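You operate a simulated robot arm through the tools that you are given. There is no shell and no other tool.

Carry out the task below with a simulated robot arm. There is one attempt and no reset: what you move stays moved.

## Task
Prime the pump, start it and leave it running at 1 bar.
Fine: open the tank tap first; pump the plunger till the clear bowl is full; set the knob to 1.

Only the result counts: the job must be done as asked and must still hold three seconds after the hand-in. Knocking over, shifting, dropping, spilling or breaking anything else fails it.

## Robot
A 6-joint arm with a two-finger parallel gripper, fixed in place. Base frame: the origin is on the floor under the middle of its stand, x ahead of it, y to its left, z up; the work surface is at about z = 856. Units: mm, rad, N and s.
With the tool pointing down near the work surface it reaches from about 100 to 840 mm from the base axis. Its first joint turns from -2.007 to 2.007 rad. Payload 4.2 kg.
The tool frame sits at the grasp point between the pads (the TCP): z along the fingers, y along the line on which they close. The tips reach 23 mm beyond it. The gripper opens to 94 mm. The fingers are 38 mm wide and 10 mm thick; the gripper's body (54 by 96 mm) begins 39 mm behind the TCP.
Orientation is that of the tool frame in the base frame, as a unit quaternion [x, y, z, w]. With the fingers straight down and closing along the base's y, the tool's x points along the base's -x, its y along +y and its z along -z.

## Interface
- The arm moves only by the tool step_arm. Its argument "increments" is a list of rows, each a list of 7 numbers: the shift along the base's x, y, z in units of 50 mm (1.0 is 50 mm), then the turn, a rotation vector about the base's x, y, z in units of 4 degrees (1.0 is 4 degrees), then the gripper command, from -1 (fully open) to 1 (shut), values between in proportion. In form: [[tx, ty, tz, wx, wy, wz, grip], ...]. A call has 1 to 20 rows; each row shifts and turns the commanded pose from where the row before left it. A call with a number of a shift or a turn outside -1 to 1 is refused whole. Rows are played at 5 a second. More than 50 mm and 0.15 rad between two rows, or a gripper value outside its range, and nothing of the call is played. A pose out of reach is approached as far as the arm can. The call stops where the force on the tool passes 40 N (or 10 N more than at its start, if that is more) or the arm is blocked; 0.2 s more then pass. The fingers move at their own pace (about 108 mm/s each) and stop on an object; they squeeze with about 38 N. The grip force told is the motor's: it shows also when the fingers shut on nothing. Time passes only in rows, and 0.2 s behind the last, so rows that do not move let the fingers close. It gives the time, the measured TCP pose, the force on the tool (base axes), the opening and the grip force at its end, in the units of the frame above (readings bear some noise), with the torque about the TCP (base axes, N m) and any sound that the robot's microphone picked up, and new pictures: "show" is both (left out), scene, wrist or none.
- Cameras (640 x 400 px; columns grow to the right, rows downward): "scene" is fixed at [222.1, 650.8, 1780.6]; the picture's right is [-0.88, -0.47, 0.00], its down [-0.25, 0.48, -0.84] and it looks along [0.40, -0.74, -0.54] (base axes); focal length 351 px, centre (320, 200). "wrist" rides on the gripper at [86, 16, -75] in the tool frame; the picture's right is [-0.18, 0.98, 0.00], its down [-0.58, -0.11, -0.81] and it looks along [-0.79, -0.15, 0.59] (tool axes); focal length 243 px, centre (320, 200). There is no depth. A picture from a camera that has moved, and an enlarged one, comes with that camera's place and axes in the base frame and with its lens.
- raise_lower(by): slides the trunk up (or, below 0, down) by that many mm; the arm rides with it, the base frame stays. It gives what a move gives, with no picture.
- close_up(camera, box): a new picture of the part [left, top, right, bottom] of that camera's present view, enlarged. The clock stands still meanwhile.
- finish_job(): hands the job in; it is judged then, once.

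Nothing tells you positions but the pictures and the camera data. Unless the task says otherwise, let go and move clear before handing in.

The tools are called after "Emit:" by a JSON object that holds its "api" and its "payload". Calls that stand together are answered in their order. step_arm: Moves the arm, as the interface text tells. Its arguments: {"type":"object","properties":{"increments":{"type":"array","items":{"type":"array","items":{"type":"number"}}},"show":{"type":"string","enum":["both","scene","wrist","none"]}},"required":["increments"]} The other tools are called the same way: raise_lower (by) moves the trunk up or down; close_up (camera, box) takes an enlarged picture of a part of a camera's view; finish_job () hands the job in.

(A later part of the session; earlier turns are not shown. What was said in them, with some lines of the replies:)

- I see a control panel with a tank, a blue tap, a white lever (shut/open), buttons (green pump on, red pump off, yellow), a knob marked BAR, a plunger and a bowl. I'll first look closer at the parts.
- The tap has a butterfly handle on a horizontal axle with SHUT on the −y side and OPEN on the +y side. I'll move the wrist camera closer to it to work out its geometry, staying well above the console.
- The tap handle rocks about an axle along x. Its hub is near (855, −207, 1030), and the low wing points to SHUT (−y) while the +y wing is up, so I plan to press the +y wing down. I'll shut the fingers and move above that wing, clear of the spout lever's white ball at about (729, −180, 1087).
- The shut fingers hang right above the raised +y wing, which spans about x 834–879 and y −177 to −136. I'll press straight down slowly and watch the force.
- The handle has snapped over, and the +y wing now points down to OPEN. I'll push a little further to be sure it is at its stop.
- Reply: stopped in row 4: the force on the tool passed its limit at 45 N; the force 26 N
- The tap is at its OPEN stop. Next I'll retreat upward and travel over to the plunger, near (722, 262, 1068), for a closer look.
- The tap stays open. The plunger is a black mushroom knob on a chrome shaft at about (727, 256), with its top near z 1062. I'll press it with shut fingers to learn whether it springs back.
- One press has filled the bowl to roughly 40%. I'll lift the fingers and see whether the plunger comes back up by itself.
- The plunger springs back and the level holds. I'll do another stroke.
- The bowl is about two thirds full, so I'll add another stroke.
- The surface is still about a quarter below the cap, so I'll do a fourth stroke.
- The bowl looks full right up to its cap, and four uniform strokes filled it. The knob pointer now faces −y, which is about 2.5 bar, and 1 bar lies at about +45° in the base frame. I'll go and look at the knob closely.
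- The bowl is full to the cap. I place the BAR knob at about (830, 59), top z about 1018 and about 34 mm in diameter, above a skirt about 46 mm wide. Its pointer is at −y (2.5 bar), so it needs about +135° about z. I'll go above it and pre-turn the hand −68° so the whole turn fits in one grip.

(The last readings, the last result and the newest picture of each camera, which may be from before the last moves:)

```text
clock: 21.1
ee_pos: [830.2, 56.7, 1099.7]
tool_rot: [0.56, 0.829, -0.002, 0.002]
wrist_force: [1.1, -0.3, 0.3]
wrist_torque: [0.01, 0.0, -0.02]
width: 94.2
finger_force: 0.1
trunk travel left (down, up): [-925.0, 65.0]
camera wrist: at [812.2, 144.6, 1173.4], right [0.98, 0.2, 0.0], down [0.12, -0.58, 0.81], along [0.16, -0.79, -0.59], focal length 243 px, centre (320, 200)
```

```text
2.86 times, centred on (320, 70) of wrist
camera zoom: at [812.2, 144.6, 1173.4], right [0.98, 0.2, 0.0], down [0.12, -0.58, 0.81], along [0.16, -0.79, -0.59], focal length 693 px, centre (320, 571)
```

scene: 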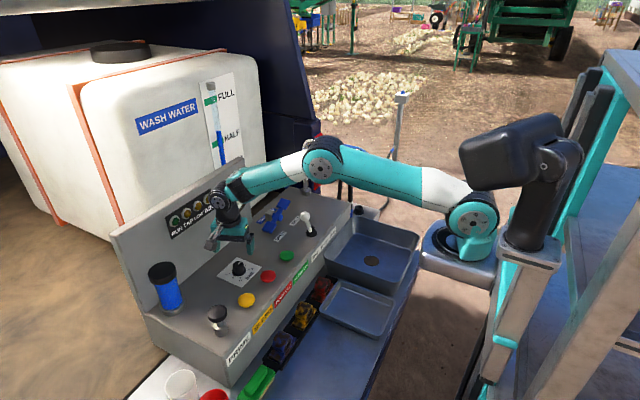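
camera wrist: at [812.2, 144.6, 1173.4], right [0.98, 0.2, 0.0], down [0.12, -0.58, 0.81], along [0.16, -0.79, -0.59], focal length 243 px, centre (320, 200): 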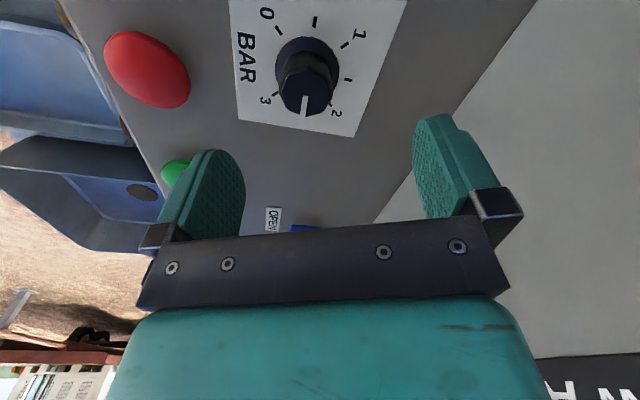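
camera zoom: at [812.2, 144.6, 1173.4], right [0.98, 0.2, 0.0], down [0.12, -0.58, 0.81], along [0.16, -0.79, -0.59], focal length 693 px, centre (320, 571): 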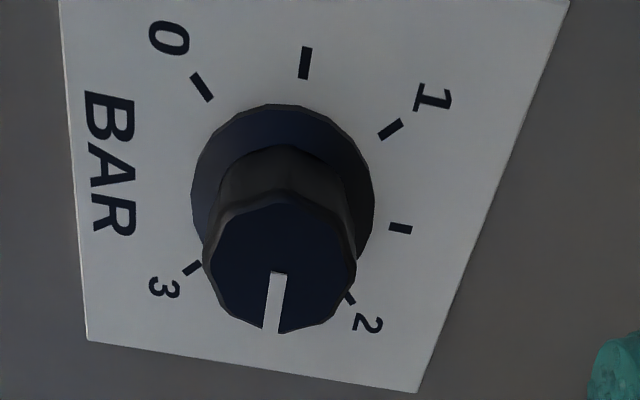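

From two views I now triangulate the knob at about (821, 62), plate z about 1000 and top about 1031. I'll shift over it and descend part way to check.

Emit:
{"api": "step_arm", "payload": {"increments": [[-0.19, 0.1, 0, 0, 0, 0, -1], [0, 0, -0.3, 0, 0, 0, -1], [0, 0, -0.3, 0, 0, 0, -1], [0, 0, 0, 0, 0, 0, -1]], "show": "both"}}

Emit:
{"api": "close_up", "payload": {"camera": "wrist", "box": [140, 0, 500, 225]}}

Emit:
{"api": "close_up", "payload": {"camera": "scene", "box": [190, 220, 290, 295]}}

```text
clock: 22.1
ee_pos: [820.3, 62.3, 1069.5]
tool_rot: [0.56, 0.829, -0.002, 0.003]
wrist_force: [0.8, -0.1, 1.0]
wrist_torque: [0.0, 0.02, 0.01]
width: 94.3
finger_force: 0.0
trunk travel left (down, up): [-925.0, 65.0]
camera wrist: at [802.0, 148.3, 1143.2], right [0.98, 0.2, 0.0], down [0.12, -0.58, 0.81], along [0.16, -0.79, -0.59], focal length 243 px, centre (320, 200)
```

scene: 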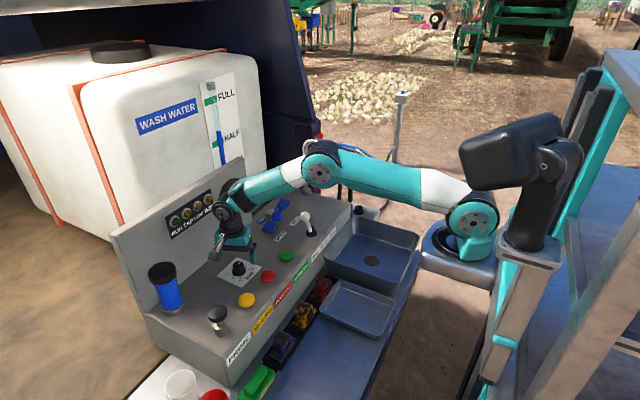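
wrist: 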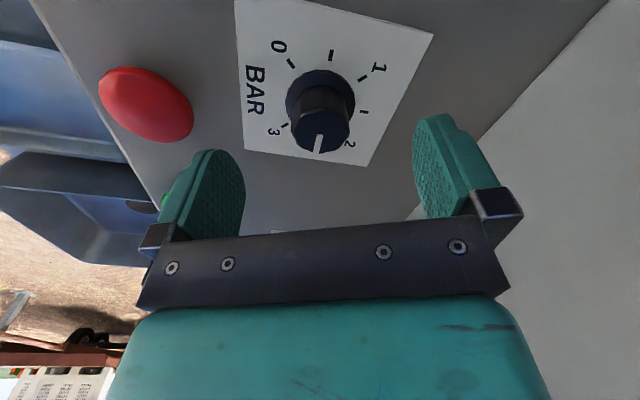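

```text
1.78 times, centred on (320, 112) of wrist
camera zoom: at [802.0, 148.3, 1143.2], right [0.98, 0.2, 0.0], down [0.12, -0.58, 0.81], along [0.16, -0.79, -0.59], focal length 431 px, centre (320, 356)
```

zoom: 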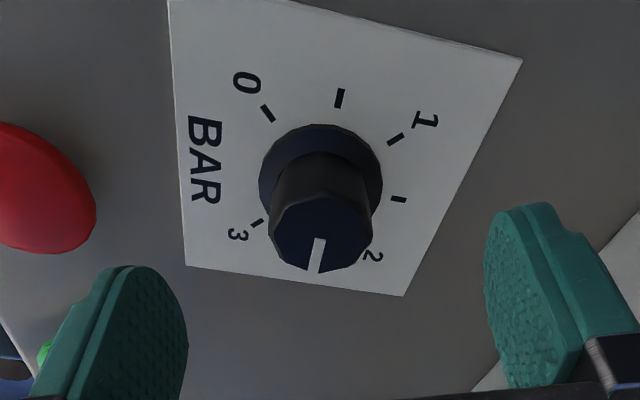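

```text
5.33 times, centred on (240, 258) of scene
camera zoom: at [222.1, 650.8, 1780.6], right [-0.88, -0.47, 0.0], down [-0.25, 0.48, -0.84], along [0.4, -0.74, -0.54], focal length 1872 px, centre (747, -107)
```

zoom: 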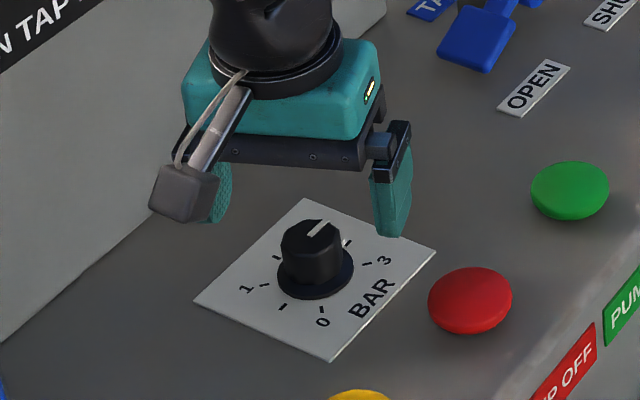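

The hand is centred over the knob at about (820, 62) with top near 1029. I'll descend so the tips are just above the skirt, then grip.

Emit:
{"api": "step_arm", "payload": {"increments": [[0, 0, -0.3, 0, 0, 0, -1], [0, 0, -0.25, 0, 0, 0, -1], [0, 0, -0.17, 0, 0, 0, -1], [0, 0, 0, 0, 0, 0, -0.2], [0, 0, 0, 0, 0, 0, 0.3], [0, 0, 0, 0, 0, 0, 1], [0, 0, 0, 0, 0, 0, 1]], "show": "both"}}

Emit:
{"api": "close_up", "payload": {"camera": "wrist", "box": [180, 0, 460, 175]}}

Emit:
{"api": "close_up", "payload": {"camera": "scene", "box": [190, 220, 290, 295]}}

```text
clock: 23.7
ee_pos: [819.8, 62.9, 1034.5]
tool_rot: [0.559, 0.829, -0.002, 0.002]
wrist_force: [-4.8, -1.7, -1.3]
wrist_torque: [0.08, -0.39, -0.01]
width: 33.6
finger_force: 44.6
trunk travel left (down, up): [-925.0, 65.0]
camera wrist: at [801.9, 148.8, 1107.3], right [0.98, 0.2, 0.0], down [0.12, -0.58, 0.81], along [0.16, -0.79, -0.59], focal length 243 px, centre (320, 200)
```

scene: 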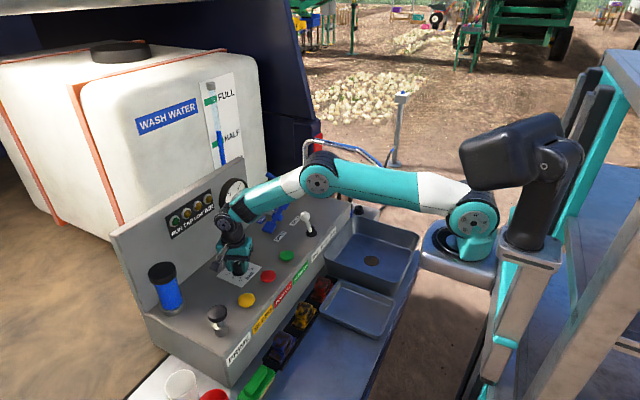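
wrist: 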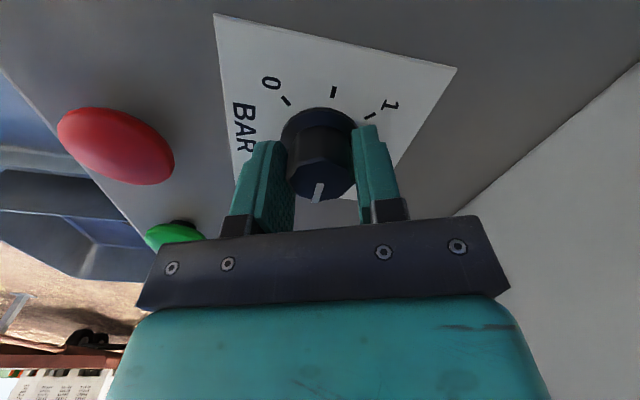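

```text
2.29 times, centred on (320, 88) of wrist
camera zoom: at [801.9, 148.8, 1107.3], right [0.98, 0.2, 0.0], down [0.12, -0.58, 0.81], along [0.16, -0.79, -0.59], focal length 555 px, centre (320, 457)
```

zoom: 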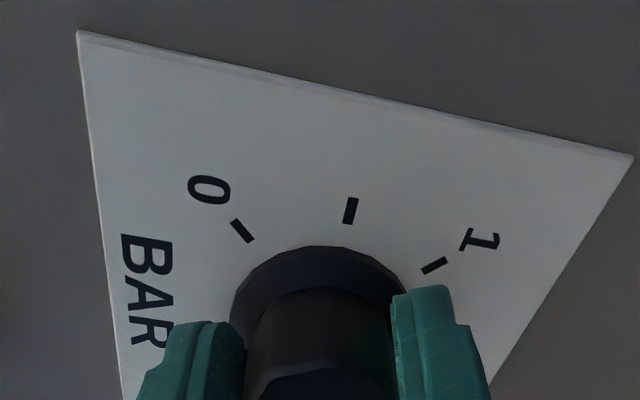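

```text
5.33 times, centred on (240, 258) of scene
camera zoom: at [222.1, 650.8, 1780.6], right [-0.88, -0.47, 0.0], down [-0.25, 0.48, -0.84], along [0.4, -0.74, -0.54], focal length 1872 px, centre (747, -107)
```

zoom: 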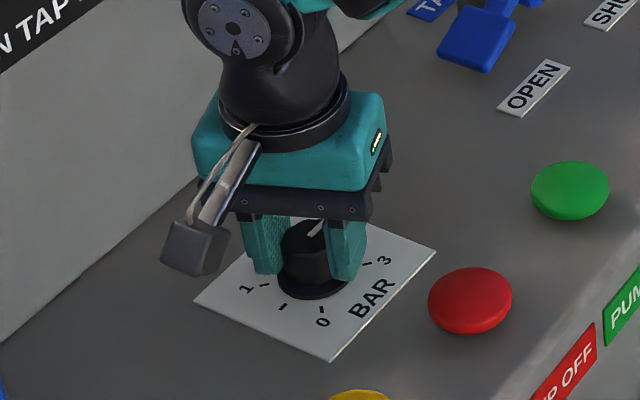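

The knob is gripped at 33.6 mm. I'll turn it counter-clockwise as seen from above, 80° first, with the grip held.

Emit:
{"api": "step_arm", "payload": {"increments": [[0, 0, 0, 0, 0, 1, 1], [0, 0, 0, 0, 0, 1, 1], [0, 0, 0, 0, 0, 1, 1], [0, 0, 0, 0, 0, 1, 1], [0, 0, 0, 0, 0, 1, 1], [0, 0, 0, 0, 0, 1, 1], [0, 0, 0, 0, 0, 1, 1], [0, 0, 0, 0, 0, 1, 1], [0, 0, 0, 0, 0, 1, 1], [0, 0, 0, 0, 0, 1, 1], [0, 0, 0, 0, 0, 1, 1], [0, 0, 0, 0, 0, 1, 1], [0, 0, 0, 0, 0, 1, 1], [0, 0, 0, 0, 0, 1, 1], [0, 0, 0, 0, 0, 1, 1], [0, 0, 0, 0, 0, 1, 1], [0, 0, 0, 0, 0, 1, 1], [0, 0, 0, 0, 0, 1, 1], [0, 0, 0, 0, 0, 1, 1], [0, 0, 0, 0, 0, 1, 1]], "show": "both"}}

Emit:
{"api": "close_up", "payload": {"camera": "wrist", "box": [180, 0, 460, 220]}}

Emit:
{"api": "close_up", "payload": {"camera": "scene", "box": [190, 220, 290, 295]}}

```text
clock: 27.9
ee_pos: [819.6, 61.1, 1033.6]
tool_rot: [-0.103, 0.995, 0.0, 0.001]
wrist_force: [-13.0, -28.3, -11.1]
wrist_torque: [-0.09, 0.05, 0.05]
width: 32.7
finger_force: 45.3
trunk travel left (down, up): [-925.0, 65.0]
camera wrist: at [731.8, 58.4, 1107.5], right [-0.02, 1.0, 0.0], down [0.59, 0.01, 0.81], along [0.81, 0.02, -0.59], focal length 243 px, centre (320, 200)
```

scene: 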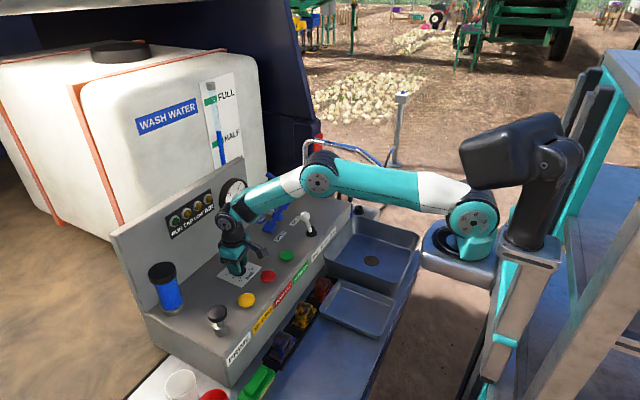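
wrist: 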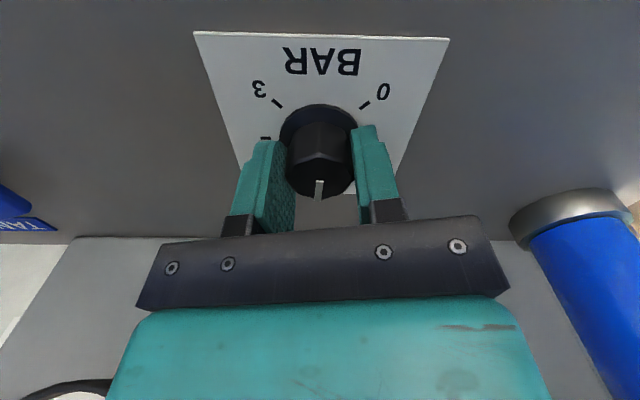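

```text
1.82 times, centred on (320, 110) of wrist
camera zoom: at [731.8, 58.4, 1107.5], right [-0.02, 1.0, 0.0], down [0.59, 0.01, 0.81], along [0.81, 0.02, -0.59], focal length 441 px, centre (320, 364)
```

zoom: 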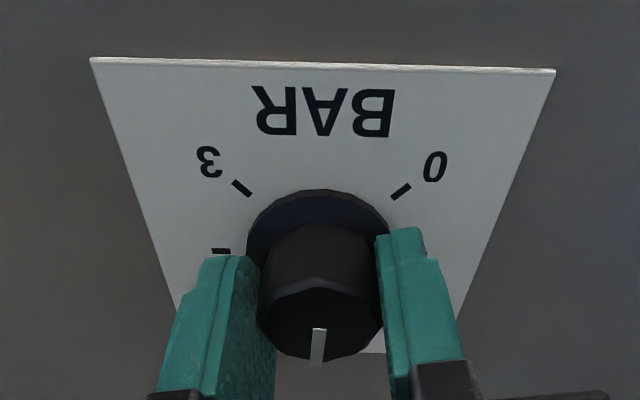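

```text
5.33 times, centred on (240, 258) of scene
camera zoom: at [222.1, 650.8, 1780.6], right [-0.88, -0.47, 0.0], down [-0.25, 0.48, -0.84], along [0.4, -0.74, -0.54], focal length 1872 px, centre (747, -107)
```

zoom: 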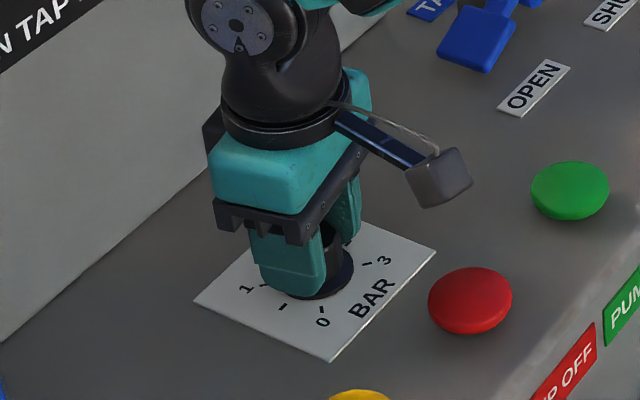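

The knob is following, with the pointer now at about 1.5 bar. Side force has built up because my grip centre is roughly 1.5 mm off in y, so I'll relieve that and turn on by 44°.

Emit:
{"api": "step_arm", "payload": {"increments": [[-0.014, -0.03, 0, 0, 0, 0, 1], [0, 0, 0, 0, 0, 1, 1], [0, 0, 0, 0, 0, 1, 1], [0, 0, 0, 0, 0, 1, 1], [0, 0, 0, 0, 0, 1, 1], [0, 0, 0, 0, 0, 1, 1], [0, 0, 0, 0, 0, 1, 1], [0, 0, 0, 0, 0, 1, 1], [0, 0, 0, 0, 0, 1, 1], [0, 0, 0, 0, 0, 1, 1], [0, 0, 0, 0, 0, 1, 1], [0, 0, 0, 0, 0, 1, 1]], "show": "both"}}

Emit:
{"api": "close_up", "payload": {"camera": "wrist", "box": [180, 0, 460, 220]}}

Emit:
{"api": "close_up", "payload": {"camera": "scene", "box": [190, 220, 290, 295]}}

```text
clock: 30.5
ee_pos: [820.4, 61.0, 1033.7]
tool_rot: [-0.469, 0.883, 0.001, 0.002]
wrist_force: [-5.0, -15.4, -10.2]
wrist_torque: [-0.14, -0.24, 0.02]
width: 32.8
finger_force: 45.5
trunk travel left (down, up): [-925.0, 65.0]
camera wrist: at [758.0, -2.5, 1107.3], right [-0.71, 0.7, 0.0], down [0.41, 0.42, 0.81], along [0.57, 0.58, -0.59], focal length 243 px, centre (320, 200)
```

scene: 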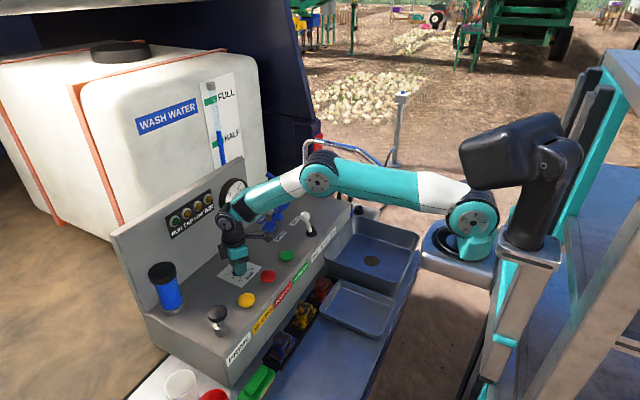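
wrist: 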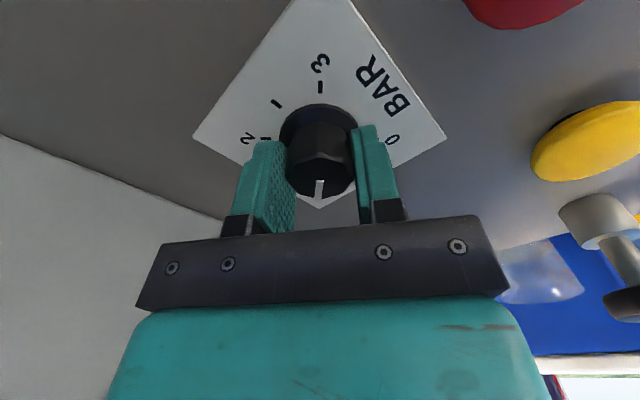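

```text
1.82 times, centred on (320, 110) of wrist
camera zoom: at [758.0, -2.5, 1107.3], right [-0.71, 0.7, 0.0], down [0.41, 0.42, 0.81], along [0.57, 0.58, -0.59], focal length 441 px, centre (320, 364)
```

zoom: 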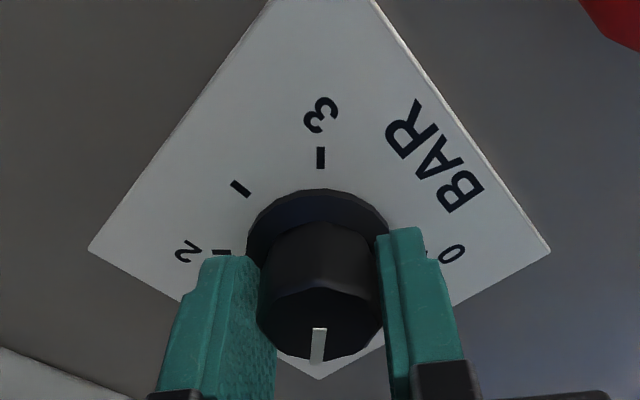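

```text
5.33 times, centred on (240, 258) of scene
camera zoom: at [222.1, 650.8, 1780.6], right [-0.88, -0.47, 0.0], down [-0.25, 0.48, -0.84], along [0.4, -0.74, -0.54], focal length 1872 px, centre (747, -107)
```

zoom: 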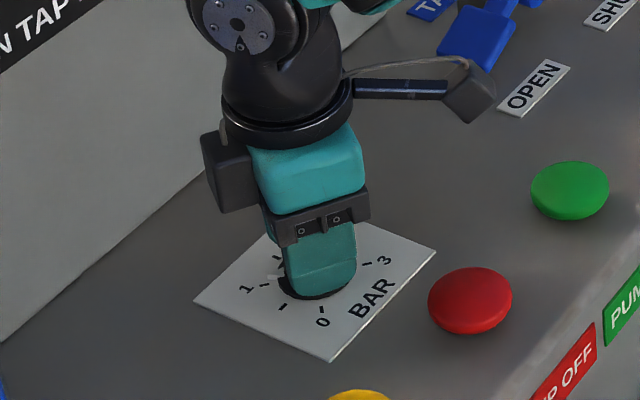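

Emit:
{"api": "close_up", "payload": {"camera": "scene", "box": [222, 258, 254, 282]}}

Emit:
{"api": "close_up", "payload": {"camera": "wrist", "box": [270, 120, 370, 220]}}

```text
16.00 times, centred on (238, 270) of scene
camera zoom: at [222.1, 650.8, 1780.6], right [-0.88, -0.47, 0.0], down [-0.25, 0.48, -0.84], along [0.4, -0.74, -0.54], focal length 5616 px, centre (1632, -920)
```

zoom: 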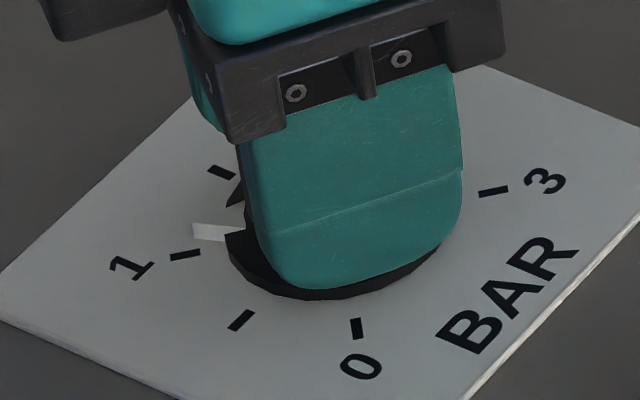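

```text
4.00 times, centred on (320, 170) of wrist
camera zoom: at [758.0, -2.5, 1107.3], right [-0.71, 0.7, 0.0], down [0.41, 0.42, 0.81], along [0.57, 0.58, -0.59], focal length 970 px, centre (320, 320)
```

zoom: 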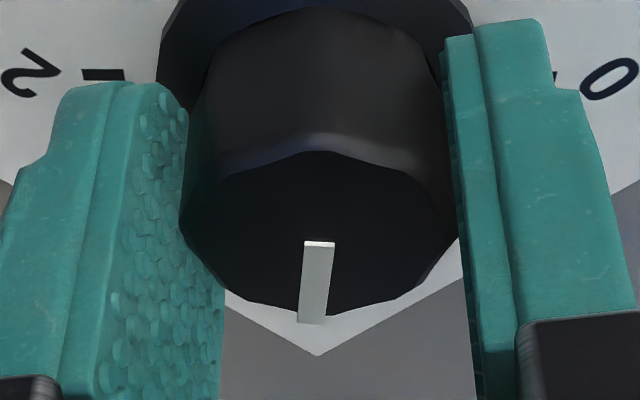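

The knob sits at (820, 60.5) and its plate is square to the base axes, so 1 bar is at +45°. The pointer reads about 42°. I'll turn the last 3°, then let go and lift clear to check.

Emit:
{"api": "step_arm", "payload": {"increments": [[0, -0.01, 0, 0, 0, 0.4, 1], [0, 0, 0, 0, 0, 0.3, 1], [0, 0, 0, 0, 0, 0, 1], [0, 0, 0, 0, 0, 0, 0.1], [0, 0, 0, 0, 0, 0, -0.3], [0, 0, 0, 0, 0, 0, -0.6], [0, 0, 0.3, 0, 0, 0, -0.6], [0, 0, 0.4, 0, 0, 0, -0.6], [0, 0, 0, 0, 0, 0, -0.6]], "show": "both"}}

Emit:
{"api": "close_up", "payload": {"camera": "wrist", "box": [220, 0, 420, 160]}}

Emit:
{"api": "close_up", "payload": {"camera": "scene", "box": [218, 252, 258, 282]}}

```text
clock: 32.5
ee_pos: [819.2, 60.1, 1067.1]
tool_rot: [-0.49, 0.872, 0.001, 0.003]
wrist_force: [-0.4, -0.9, -0.1]
wrist_torque: [-0.01, -0.01, 0.02]
width: 75.0
finger_force: 0.0
trunk travel left (down, up): [-925.0, 65.0]
camera wrist: at [760.7, -4.7, 1141.9], right [-0.74, 0.67, 0.0], down [0.39, 0.44, 0.81], along [0.54, 0.6, -0.59], focal length 243 px, centre (320, 200)
```

scene: 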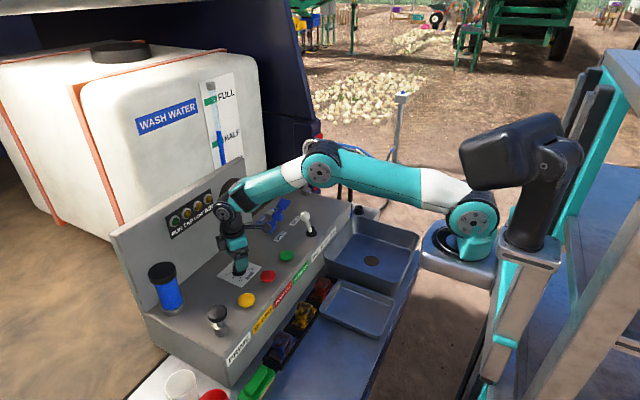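
wrist: 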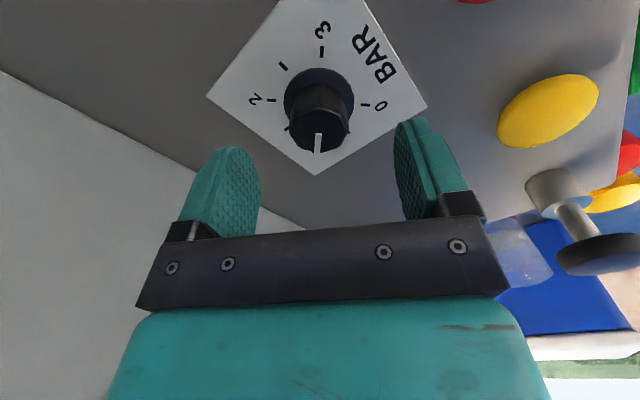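

```text
2.50 times, centred on (320, 80) of wrist
camera zoom: at [760.7, -4.7, 1141.9], right [-0.74, 0.67, 0.0], down [0.39, 0.44, 0.81], along [0.54, 0.6, -0.59], focal length 606 px, centre (320, 500)
```

zoom: 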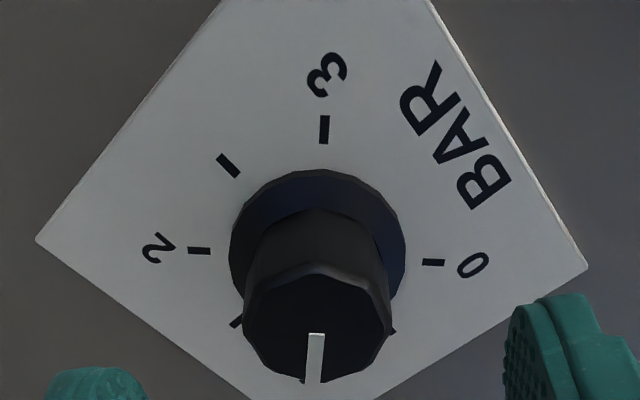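

```text
13.33 times, centred on (238, 267) of scene
camera zoom: at [222.1, 650.8, 1780.6], right [-0.88, -0.47, 0.0], down [-0.25, 0.48, -0.84], along [0.4, -0.74, -0.54], focal length 4680 px, centre (1413, -693)
```

zoom: 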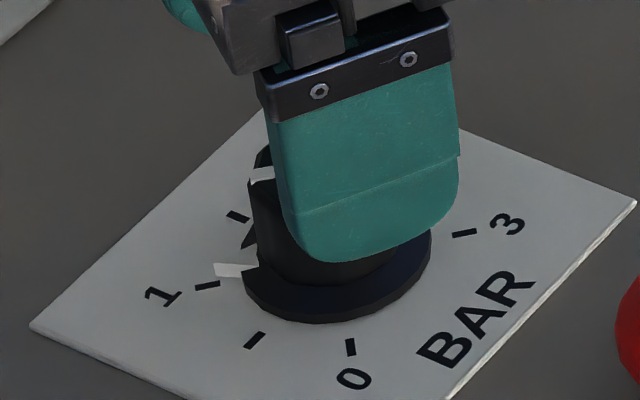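

The pointer now reads about 44–45°, which is 1 bar. Next I'll turn the hand back, move towards the green PUMP ON button and look at it closely before pressing.

Emit:
{"api": "step_arm", "payload": {"increments": [[0, 0, 0.9, 0, 0, -0.7, -0.6], [0, 0, 0.8, 0, 0, -1, -0.6], [-0.26, -0.2, 0, 0, 0, -1, -1], [-0.26, -0.2, 0, 0, 0, -1, -1], [-0.26, -0.2, 0, 0, 0, -1, -1], [-0.26, -0.2, 0, 0, 0, -1, -1], [-0.26, -0.2, 0, 0, 0, -1, -1], [-0.26, -0.2, 0, 0, 0, -1, -1], [-0.26, -0.2, 0, 0, 0, -1, -1], [-0.26, -0.2, 0, 0, 0, -1, -1], [-0.26, -0.2, 0, 0, 0, -1, -1], [-0.26, -0.2, 0, 0, 0, -1, -1], [-0.26, -0.2, 0, 0, 0, -1, -1], [-0.22, -0.2, 0, 0, 0, -1, -1], [0, 0, 0, 0, 0, -1, -1], [0, 0, 0, 0, 0, 0, -1]], "show": "both"}}

Emit:
{"api": "close_up", "payload": {"camera": "scene", "box": [210, 245, 274, 293]}}

Emit:
{"api": "close_up", "payload": {"camera": "scene", "box": [140, 165, 268, 325]}}

```text
clock: 35.9
ee_pos: [665.3, -60.8, 1153.3]
tool_rot: [0.0, 1.0, 0.0, 0.002]
wrist_force: [0.1, -0.5, 0.3]
wrist_torque: [0.04, 0.0, 0.0]
width: 94.0
finger_force: 0.1
trunk travel left (down, up): [-925.0, 65.0]
camera wrist: at [579.1, -43.8, 1226.7], right [0.19, 0.98, 0.0], down [0.58, -0.11, 0.81], along [0.8, -0.15, -0.59], focal length 243 px, centre (320, 200)
```

scene: 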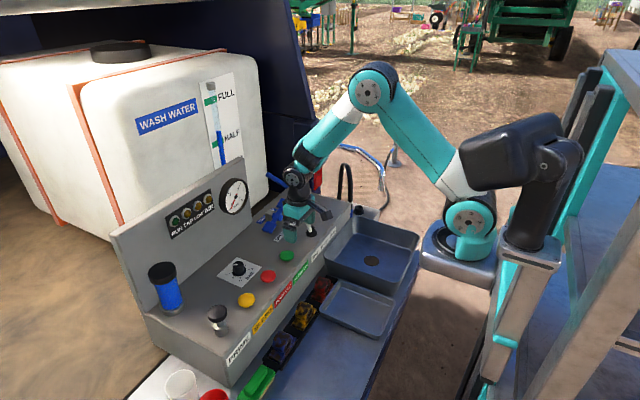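
wrist: 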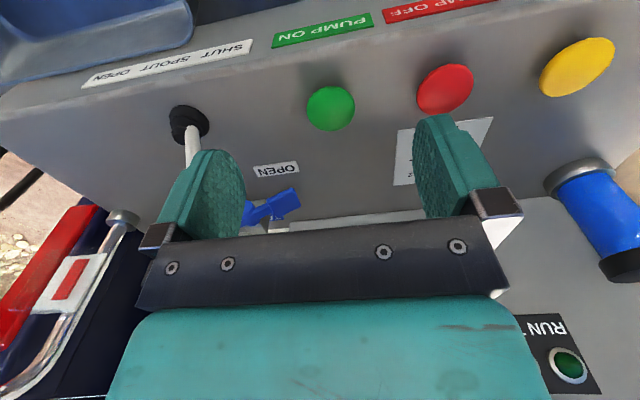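

```text
8.33 times, centred on (242, 269) of scene
camera zoom: at [222.1, 650.8, 1780.6], right [-0.88, -0.47, 0.0], down [-0.25, 0.48, -0.84], along [0.4, -0.74, -0.54], focal length 2925 px, centre (970, -375)
```

zoom: 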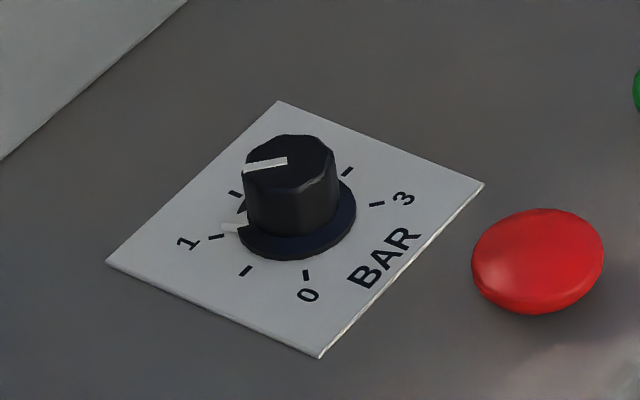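

```text
2.50 times, centred on (204, 245) of scene
camera zoom: at [222.1, 650.8, 1780.6], right [-0.88, -0.47, 0.0], down [-0.25, 0.48, -0.84], along [0.4, -0.74, -0.54], focal length 877 px, centre (610, 88)
```

zoom: 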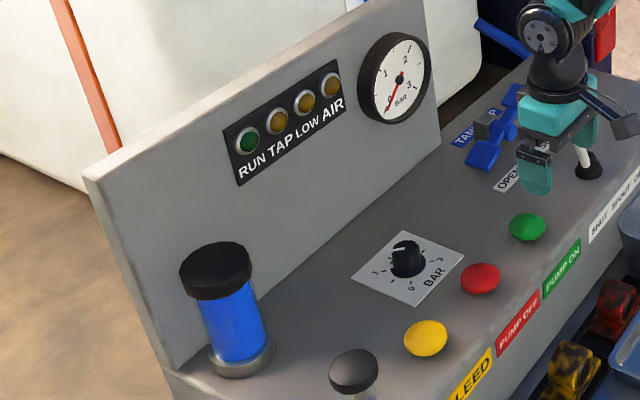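

The pointer lines up with the 1 mark and the bowl is full. I place the green PUMP ON button at about (720, −59) with its top near z 1015. I'll shut the fingers, go over it and press gently.

Emit:
{"api": "step_arm", "payload": {"increments": [[0.36, 0, -0.3, 0, 0, 0, 1], [0.36, 0.02, -0.4, 0, 0, 0, 1], [0.36, 0.02, -0.4, 0, 0, 0, 1], [0, 0, -0.4, 0, 0, 0, 1], [0, 0, -0.3, 0, 0, 0, 1], [0, 0, -0.1, 0, 0, 0, 1], [0, 0, -0.1, 0, 0, 0, 1]], "show": "both"}}

Emit:
{"api": "close_up", "payload": {"camera": "wrist", "box": [220, 20, 440, 180]}}

Emit:
{"api": "close_up", "payload": {"camera": "scene", "box": [230, 190, 350, 280]}}

```text
clock: 37.5
ee_pos: [720.0, -59.0, 1055.6]
tool_rot: [0.0, 1.0, -0.001, 0.003]
wrist_force: [-0.4, -0.1, -0.3]
wrist_torque: [-0.02, 0.0, -0.03]
width: 0.2
finger_force: 38.2
trunk travel left (down, up): [-925.0, 65.0]
camera wrist: at [633.1, -42.3, 1127.7], right [0.19, 0.98, 0.0], down [0.58, -0.11, 0.81], along [0.8, -0.15, -0.59], focal length 243 px, centre (320, 200)
```

scene: 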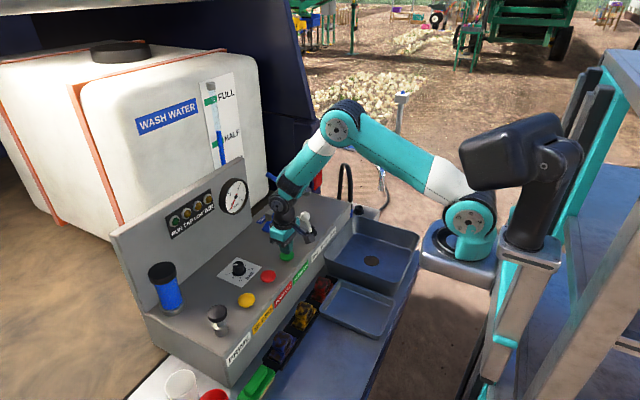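
wrist: 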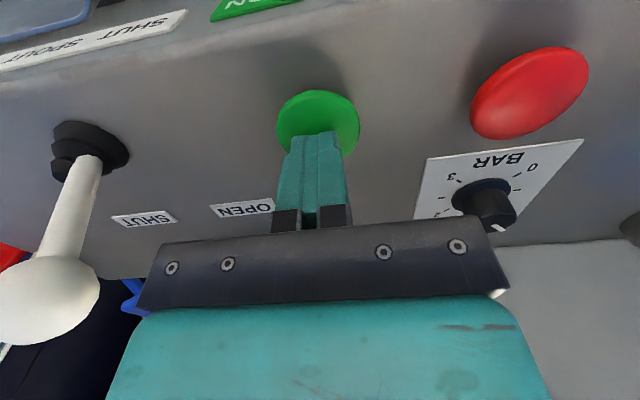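

```text
2.50 times, centred on (330, 100) of wrist
camera zoom: at [633.1, -42.3, 1127.7], right [0.19, 0.98, 0.0], down [0.58, -0.11, 0.81], along [0.8, -0.15, -0.59], focal length 606 px, centre (295, 450)
```

zoom: 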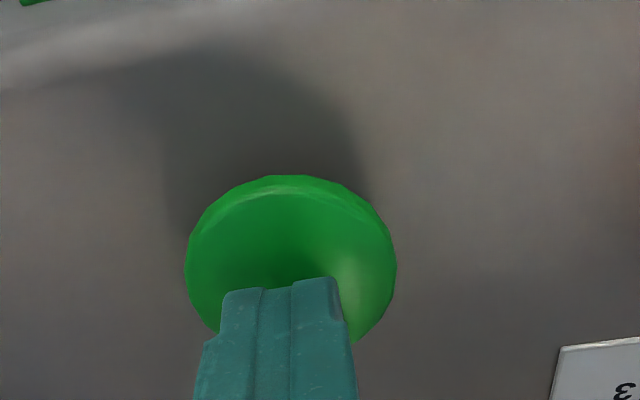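

```text
4.44 times, centred on (290, 235) of scene
camera zoom: at [222.1, 650.8, 1780.6], right [-0.88, -0.47, 0.0], down [-0.25, 0.48, -0.84], along [0.4, -0.74, -0.54], focal length 1560 px, centre (453, 44)
```

zoom: 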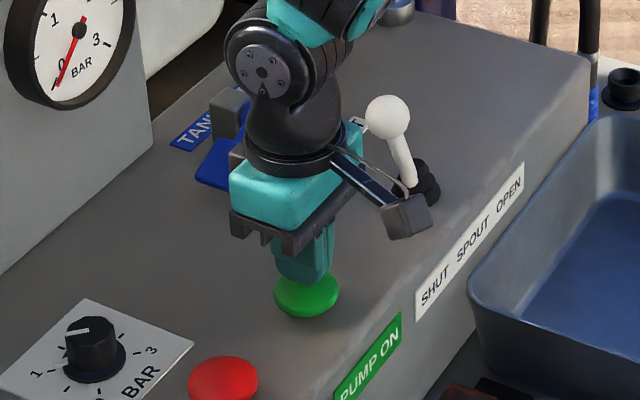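

The fingers are centred above the green button, so I'll press down slowly.

Emit:
{"api": "step_arm", "payload": {"increments": [[0, 0.03, -0.08, 0, 0, 0, 1], [0, 0, -0.08, 0, 0, 0, 1], [0, 0, -0.08, 0, 0, 0, 1], [0, 0, -0.08, 0, 0, 0, 1], [0, 0, -0.06, 0, 0, 0, 1]], "show": "both"}}

Emit:
{"api": "close_up", "payload": {"camera": "scene", "box": [150, 170, 300, 290]}}

```text
clock: 38.9
ee_pos: [719.5, -55.9, 1040.2]
tool_rot: [0.001, 1.0, -0.001, 0.004]
wrist_force: [-11.9, -5.7, 25.8]
wrist_torque: [-0.15, 0.71, 0.14]
width: 0.0
finger_force: 37.2
trunk travel left (down, up): [-925.0, 65.0]
heard: click
stopped in row 5: the force on the tool passed its limit at 42 N (the readings are from after the stop); the commanded pose is now the measured one
camera wrist: at [632.8, -39.7, 1112.2], right [0.19, 0.98, 0.0], down [0.57, -0.11, 0.81], along [0.8, -0.15, -0.58], focal length 243 px, centre (320, 200)
```

scene: 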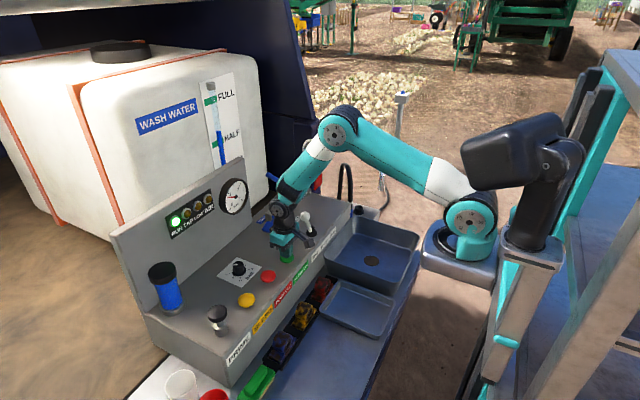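
wrist: 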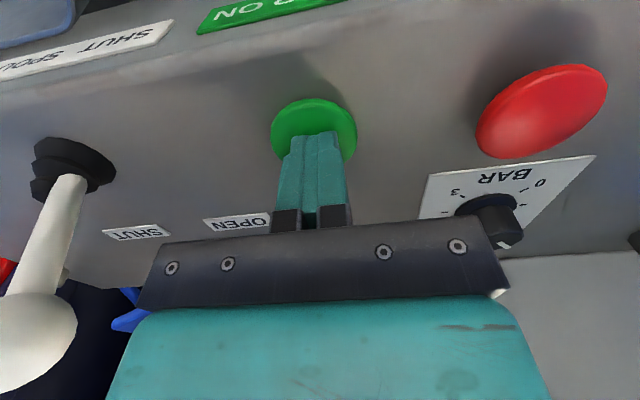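

```text
3.33 times, centred on (225, 230) of scene
camera zoom: at [222.1, 650.8, 1780.6], right [-0.88, -0.47, 0.0], down [-0.25, 0.48, -0.84], along [0.4, -0.74, -0.54], focal length 1170 px, centre (637, 100)
```

zoom: 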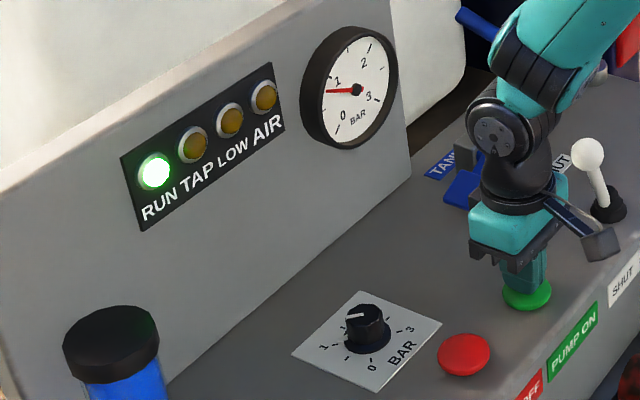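

I heard a click, the RUN lamp is lit and the gauge is climbing towards 1. I'll lift off straight up, back away and watch the gauge settle.

Emit:
{"api": "step_arm", "payload": {"increments": [[0, 0, 0.4, 0, 0, 0, 1], [0, 0, 0.8, 0, 0, 0, 1], [0, 0, 0.8, 0, 0, 0, 1], [0, 0, 0.8, 0, 0, 0, 1], [-0.5, 0, 0.6, 0, 0, 0, 1], [-0.5, 0, 0.5, 0, 0, 0, 1], [0, 0, 0, 0, 0, 0, 1], [0, 0, 0, 0, 0, 0, 1], [0, 0, 0, 0, 0, 0, 1], [0, 0, 0, 0, 0, 0, 1]], "show": "both"}}

Emit:
{"api": "close_up", "payload": {"camera": "scene", "box": [160, 170, 256, 230]}}

Emit:
{"api": "close_up", "payload": {"camera": "scene", "box": [214, 172, 254, 222]}}

Emit:
{"api": "close_up", "payload": {"camera": "scene", "box": [130, 245, 290, 345]}}

```text
clock: 41.1
ee_pos: [672.0, -54.2, 1232.3]
tool_rot: [0.001, 1.0, -0.001, 0.004]
wrist_force: [-0.4, -0.4, 0.5]
wrist_torque: [0.02, -0.03, -0.05]
width: 0.1
finger_force: 37.9
trunk travel left (down, up): [-925.0, 65.0]
camera wrist: at [585.3, -37.9, 1305.7], right [0.19, 0.98, 0.0], down [0.57, -0.11, 0.81], along [0.8, -0.15, -0.58], focal length 243 px, centre (320, 200)
```

scene: 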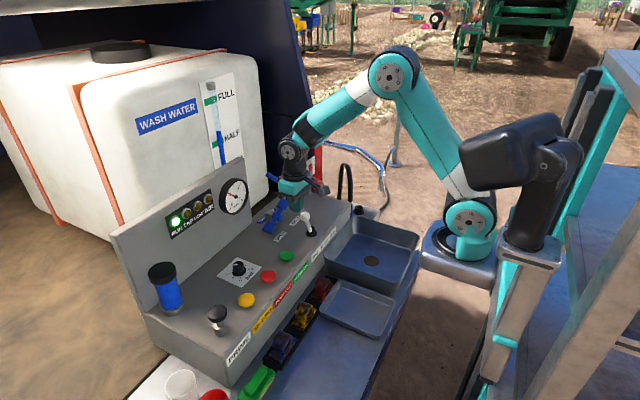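
wrist: 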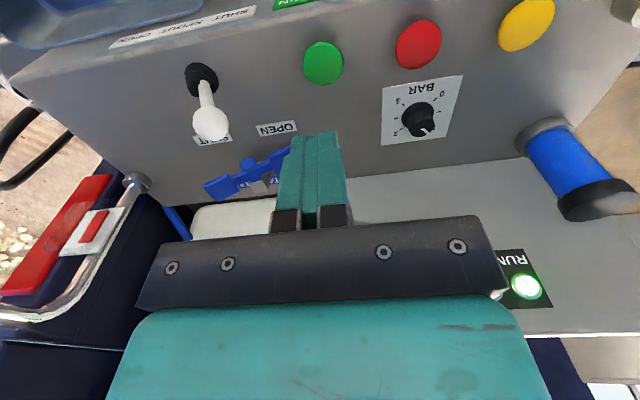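

```text
6.67 times, centred on (208, 200) of scene
camera zoom: at [222.1, 650.8, 1780.6], right [-0.88, -0.47, 0.0], down [-0.25, 0.48, -0.84], along [0.4, -0.74, -0.54], focal length 2340 px, centre (1067, 200)
```

zoom: 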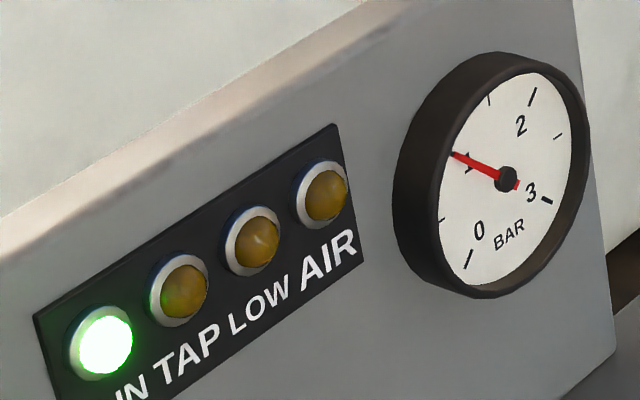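

```text
8.00 times, centred on (234, 197) of scene
camera zoom: at [222.1, 650.8, 1780.6], right [-0.88, -0.47, 0.0], down [-0.25, 0.48, -0.84], along [0.4, -0.74, -0.54], focal length 2808 px, centre (1008, 224)
```

zoom: 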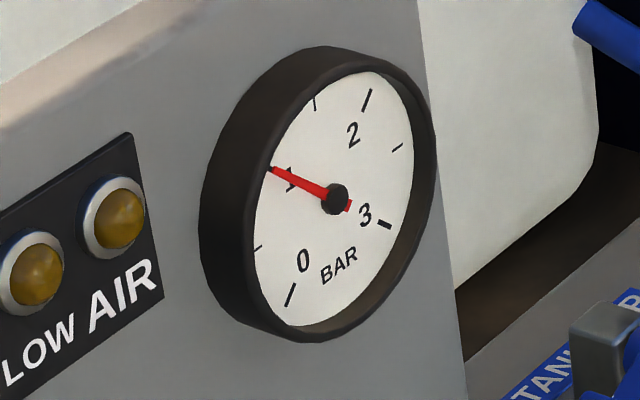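

```text
4.00 times, centred on (210, 295) of scene
camera zoom: at [222.1, 650.8, 1780.6], right [-0.88, -0.47, 0.0], down [-0.25, 0.48, -0.84], along [0.4, -0.74, -0.54], focal length 1404 px, centre (760, -180)
```

zoom: 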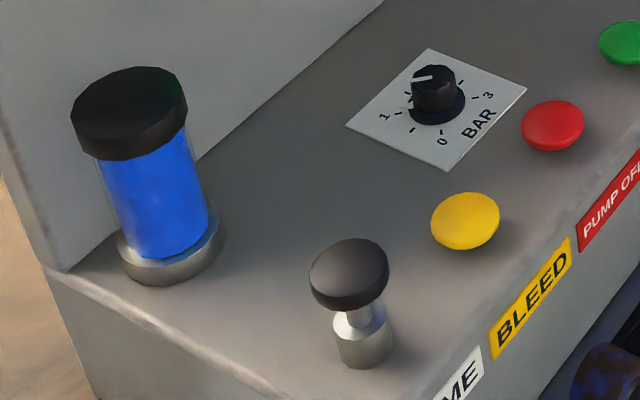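

RUN is on, no fault lamp is lit and the needle lies on the 1 mark. I'll wait about 4 s with the arm clear to confirm the reading holds.

Emit:
{"api": "step_arm", "payload": {"increments": [[0, 0, 0, 0, 0, 0, 1], [0, 0, 0, 0, 0, 0, 1], [0, 0, 0, 0, 0, 0, 1], [0, 0, 0, 0, 0, 0, 1], [0, 0, 0, 0, 0, 0, 1], [0, 0, 0, 0, 0, 0, 1], [0, 0, 0, 0, 0, 0, 1], [0, 0, 0, 0, 0, 0, 1], [0, 0, 0, 0, 0, 0, 1], [0, 0, 0, 0, 0, 0, 1], [0, 0, 0, 0, 0, 0, 1], [0, 0, 0, 0, 0, 0, 1], [0, 0, 0, 0, 0, 0, 1], [0, 0, 0, 0, 0, 0, 1], [0, 0, 0, 0, 0, 0, 1], [0, 0, 0, 0, 0, 0, 1], [0, 0, 0, 0, 0, 0, 1], [0, 0, 0, 0, 0, 0, 1], [0, 0, 0, 0, 0, 0, 1], [0, 0, 0, 0, 0, 0, 1]], "show": "scene"}}

Emit:
{"api": "close_up", "payload": {"camera": "scene", "box": [160, 170, 256, 240]}}

Emit:
{"api": "close_up", "payload": {"camera": "scene", "box": [220, 180, 250, 215]}}

Emit:
{"api": "close_up", "payload": {"camera": "scene", "box": [130, 190, 360, 345]}}

```text
clock: 45.3
ee_pos: [673.0, -53.4, 1232.6]
tool_rot: [0.002, 1.0, -0.001, 0.005]
wrist_force: [-0.8, -0.5, -0.5]
wrist_torque: [-0.04, 0.02, 0.01]
width: 0.0
finger_force: 37.2
trunk travel left (down, up): [-925.0, 65.0]
```

scene: 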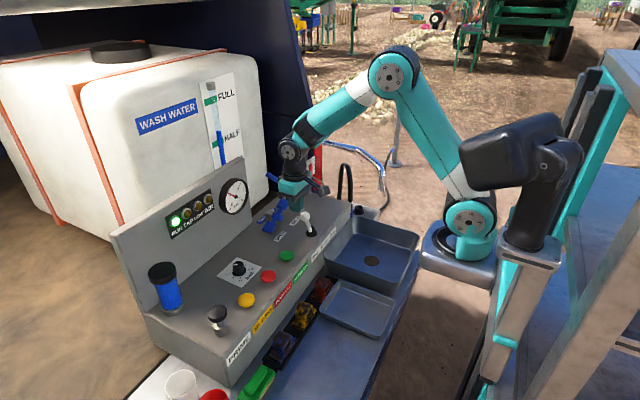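

```text
5.71 times, centred on (208, 205) of scene
camera zoom: at [222.1, 650.8, 1780.6], right [-0.88, -0.47, 0.0], down [-0.25, 0.48, -0.84], along [0.4, -0.74, -0.54], focal length 2006 px, centre (960, 171)
```

zoom: 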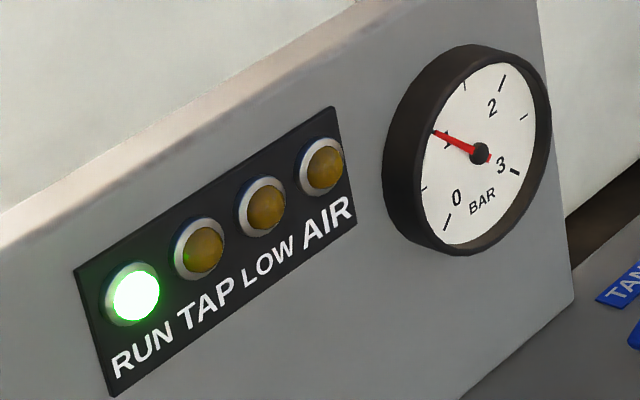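

```text
11.43 times, centred on (235, 198) of scene
camera zoom: at [222.1, 650.8, 1780.6], right [-0.88, -0.47, 0.0], down [-0.25, 0.48, -0.84], along [0.4, -0.74, -0.54], focal length 4011 px, centre (1291, 229)
```

zoom: 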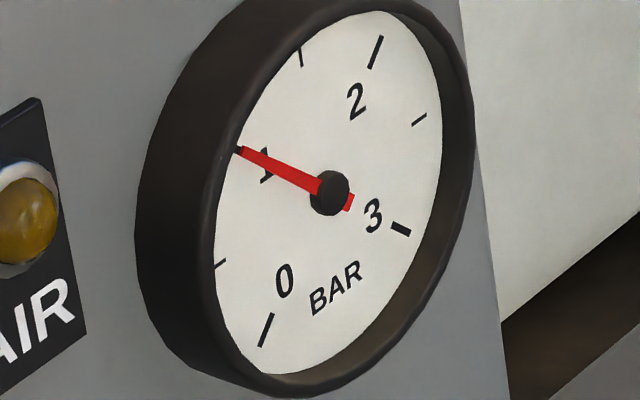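

```text
2.58 times, centred on (245, 268) of scene
camera zoom: at [222.1, 650.8, 1780.6], right [-0.88, -0.47, 0.0], down [-0.25, 0.48, -0.84], along [0.4, -0.74, -0.54], focal length 906 px, centre (514, 26)
```

zoom: 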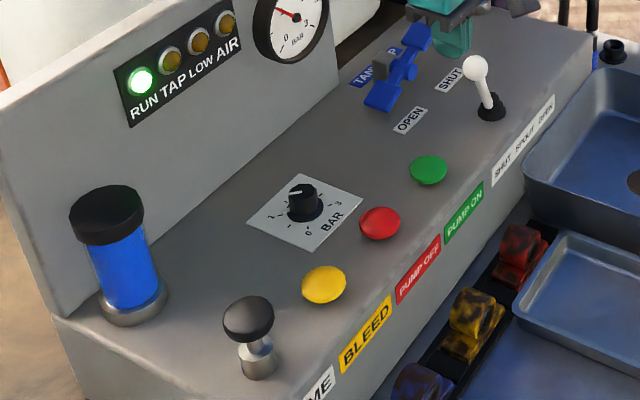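

The pump is running: RUN is lit, the needle has stayed on 1 bar, and the TAP, LOW and AIR lamps are off. The tap is open, the bowl is full, and the arm is clear of everything, so I'm handing in.

Emit:
{"api": "finish_job", "payload": {}}

```text
The job is handed in.
```

The pump is primed, started and running at 1 bar, and I've handed the job in.

- **Tank tap:** I pushed the handle over to OPEN first; it snapped across and stayed there.
- **Priming:** four strokes of the plunger filled the clear bowl up to its cap.
- **Knob:** turned from about 2.5 to the 1 mark before starting.
- **Start:** I pressed PUMP ON and heard a click. The RUN lamp lit, and TAP, LOW and AIR stayed off.

I watched for about 4 seconds after the gauge settled, and the needle stayed on 1. The spout lever was left as it was, and the arm is clear of the console.
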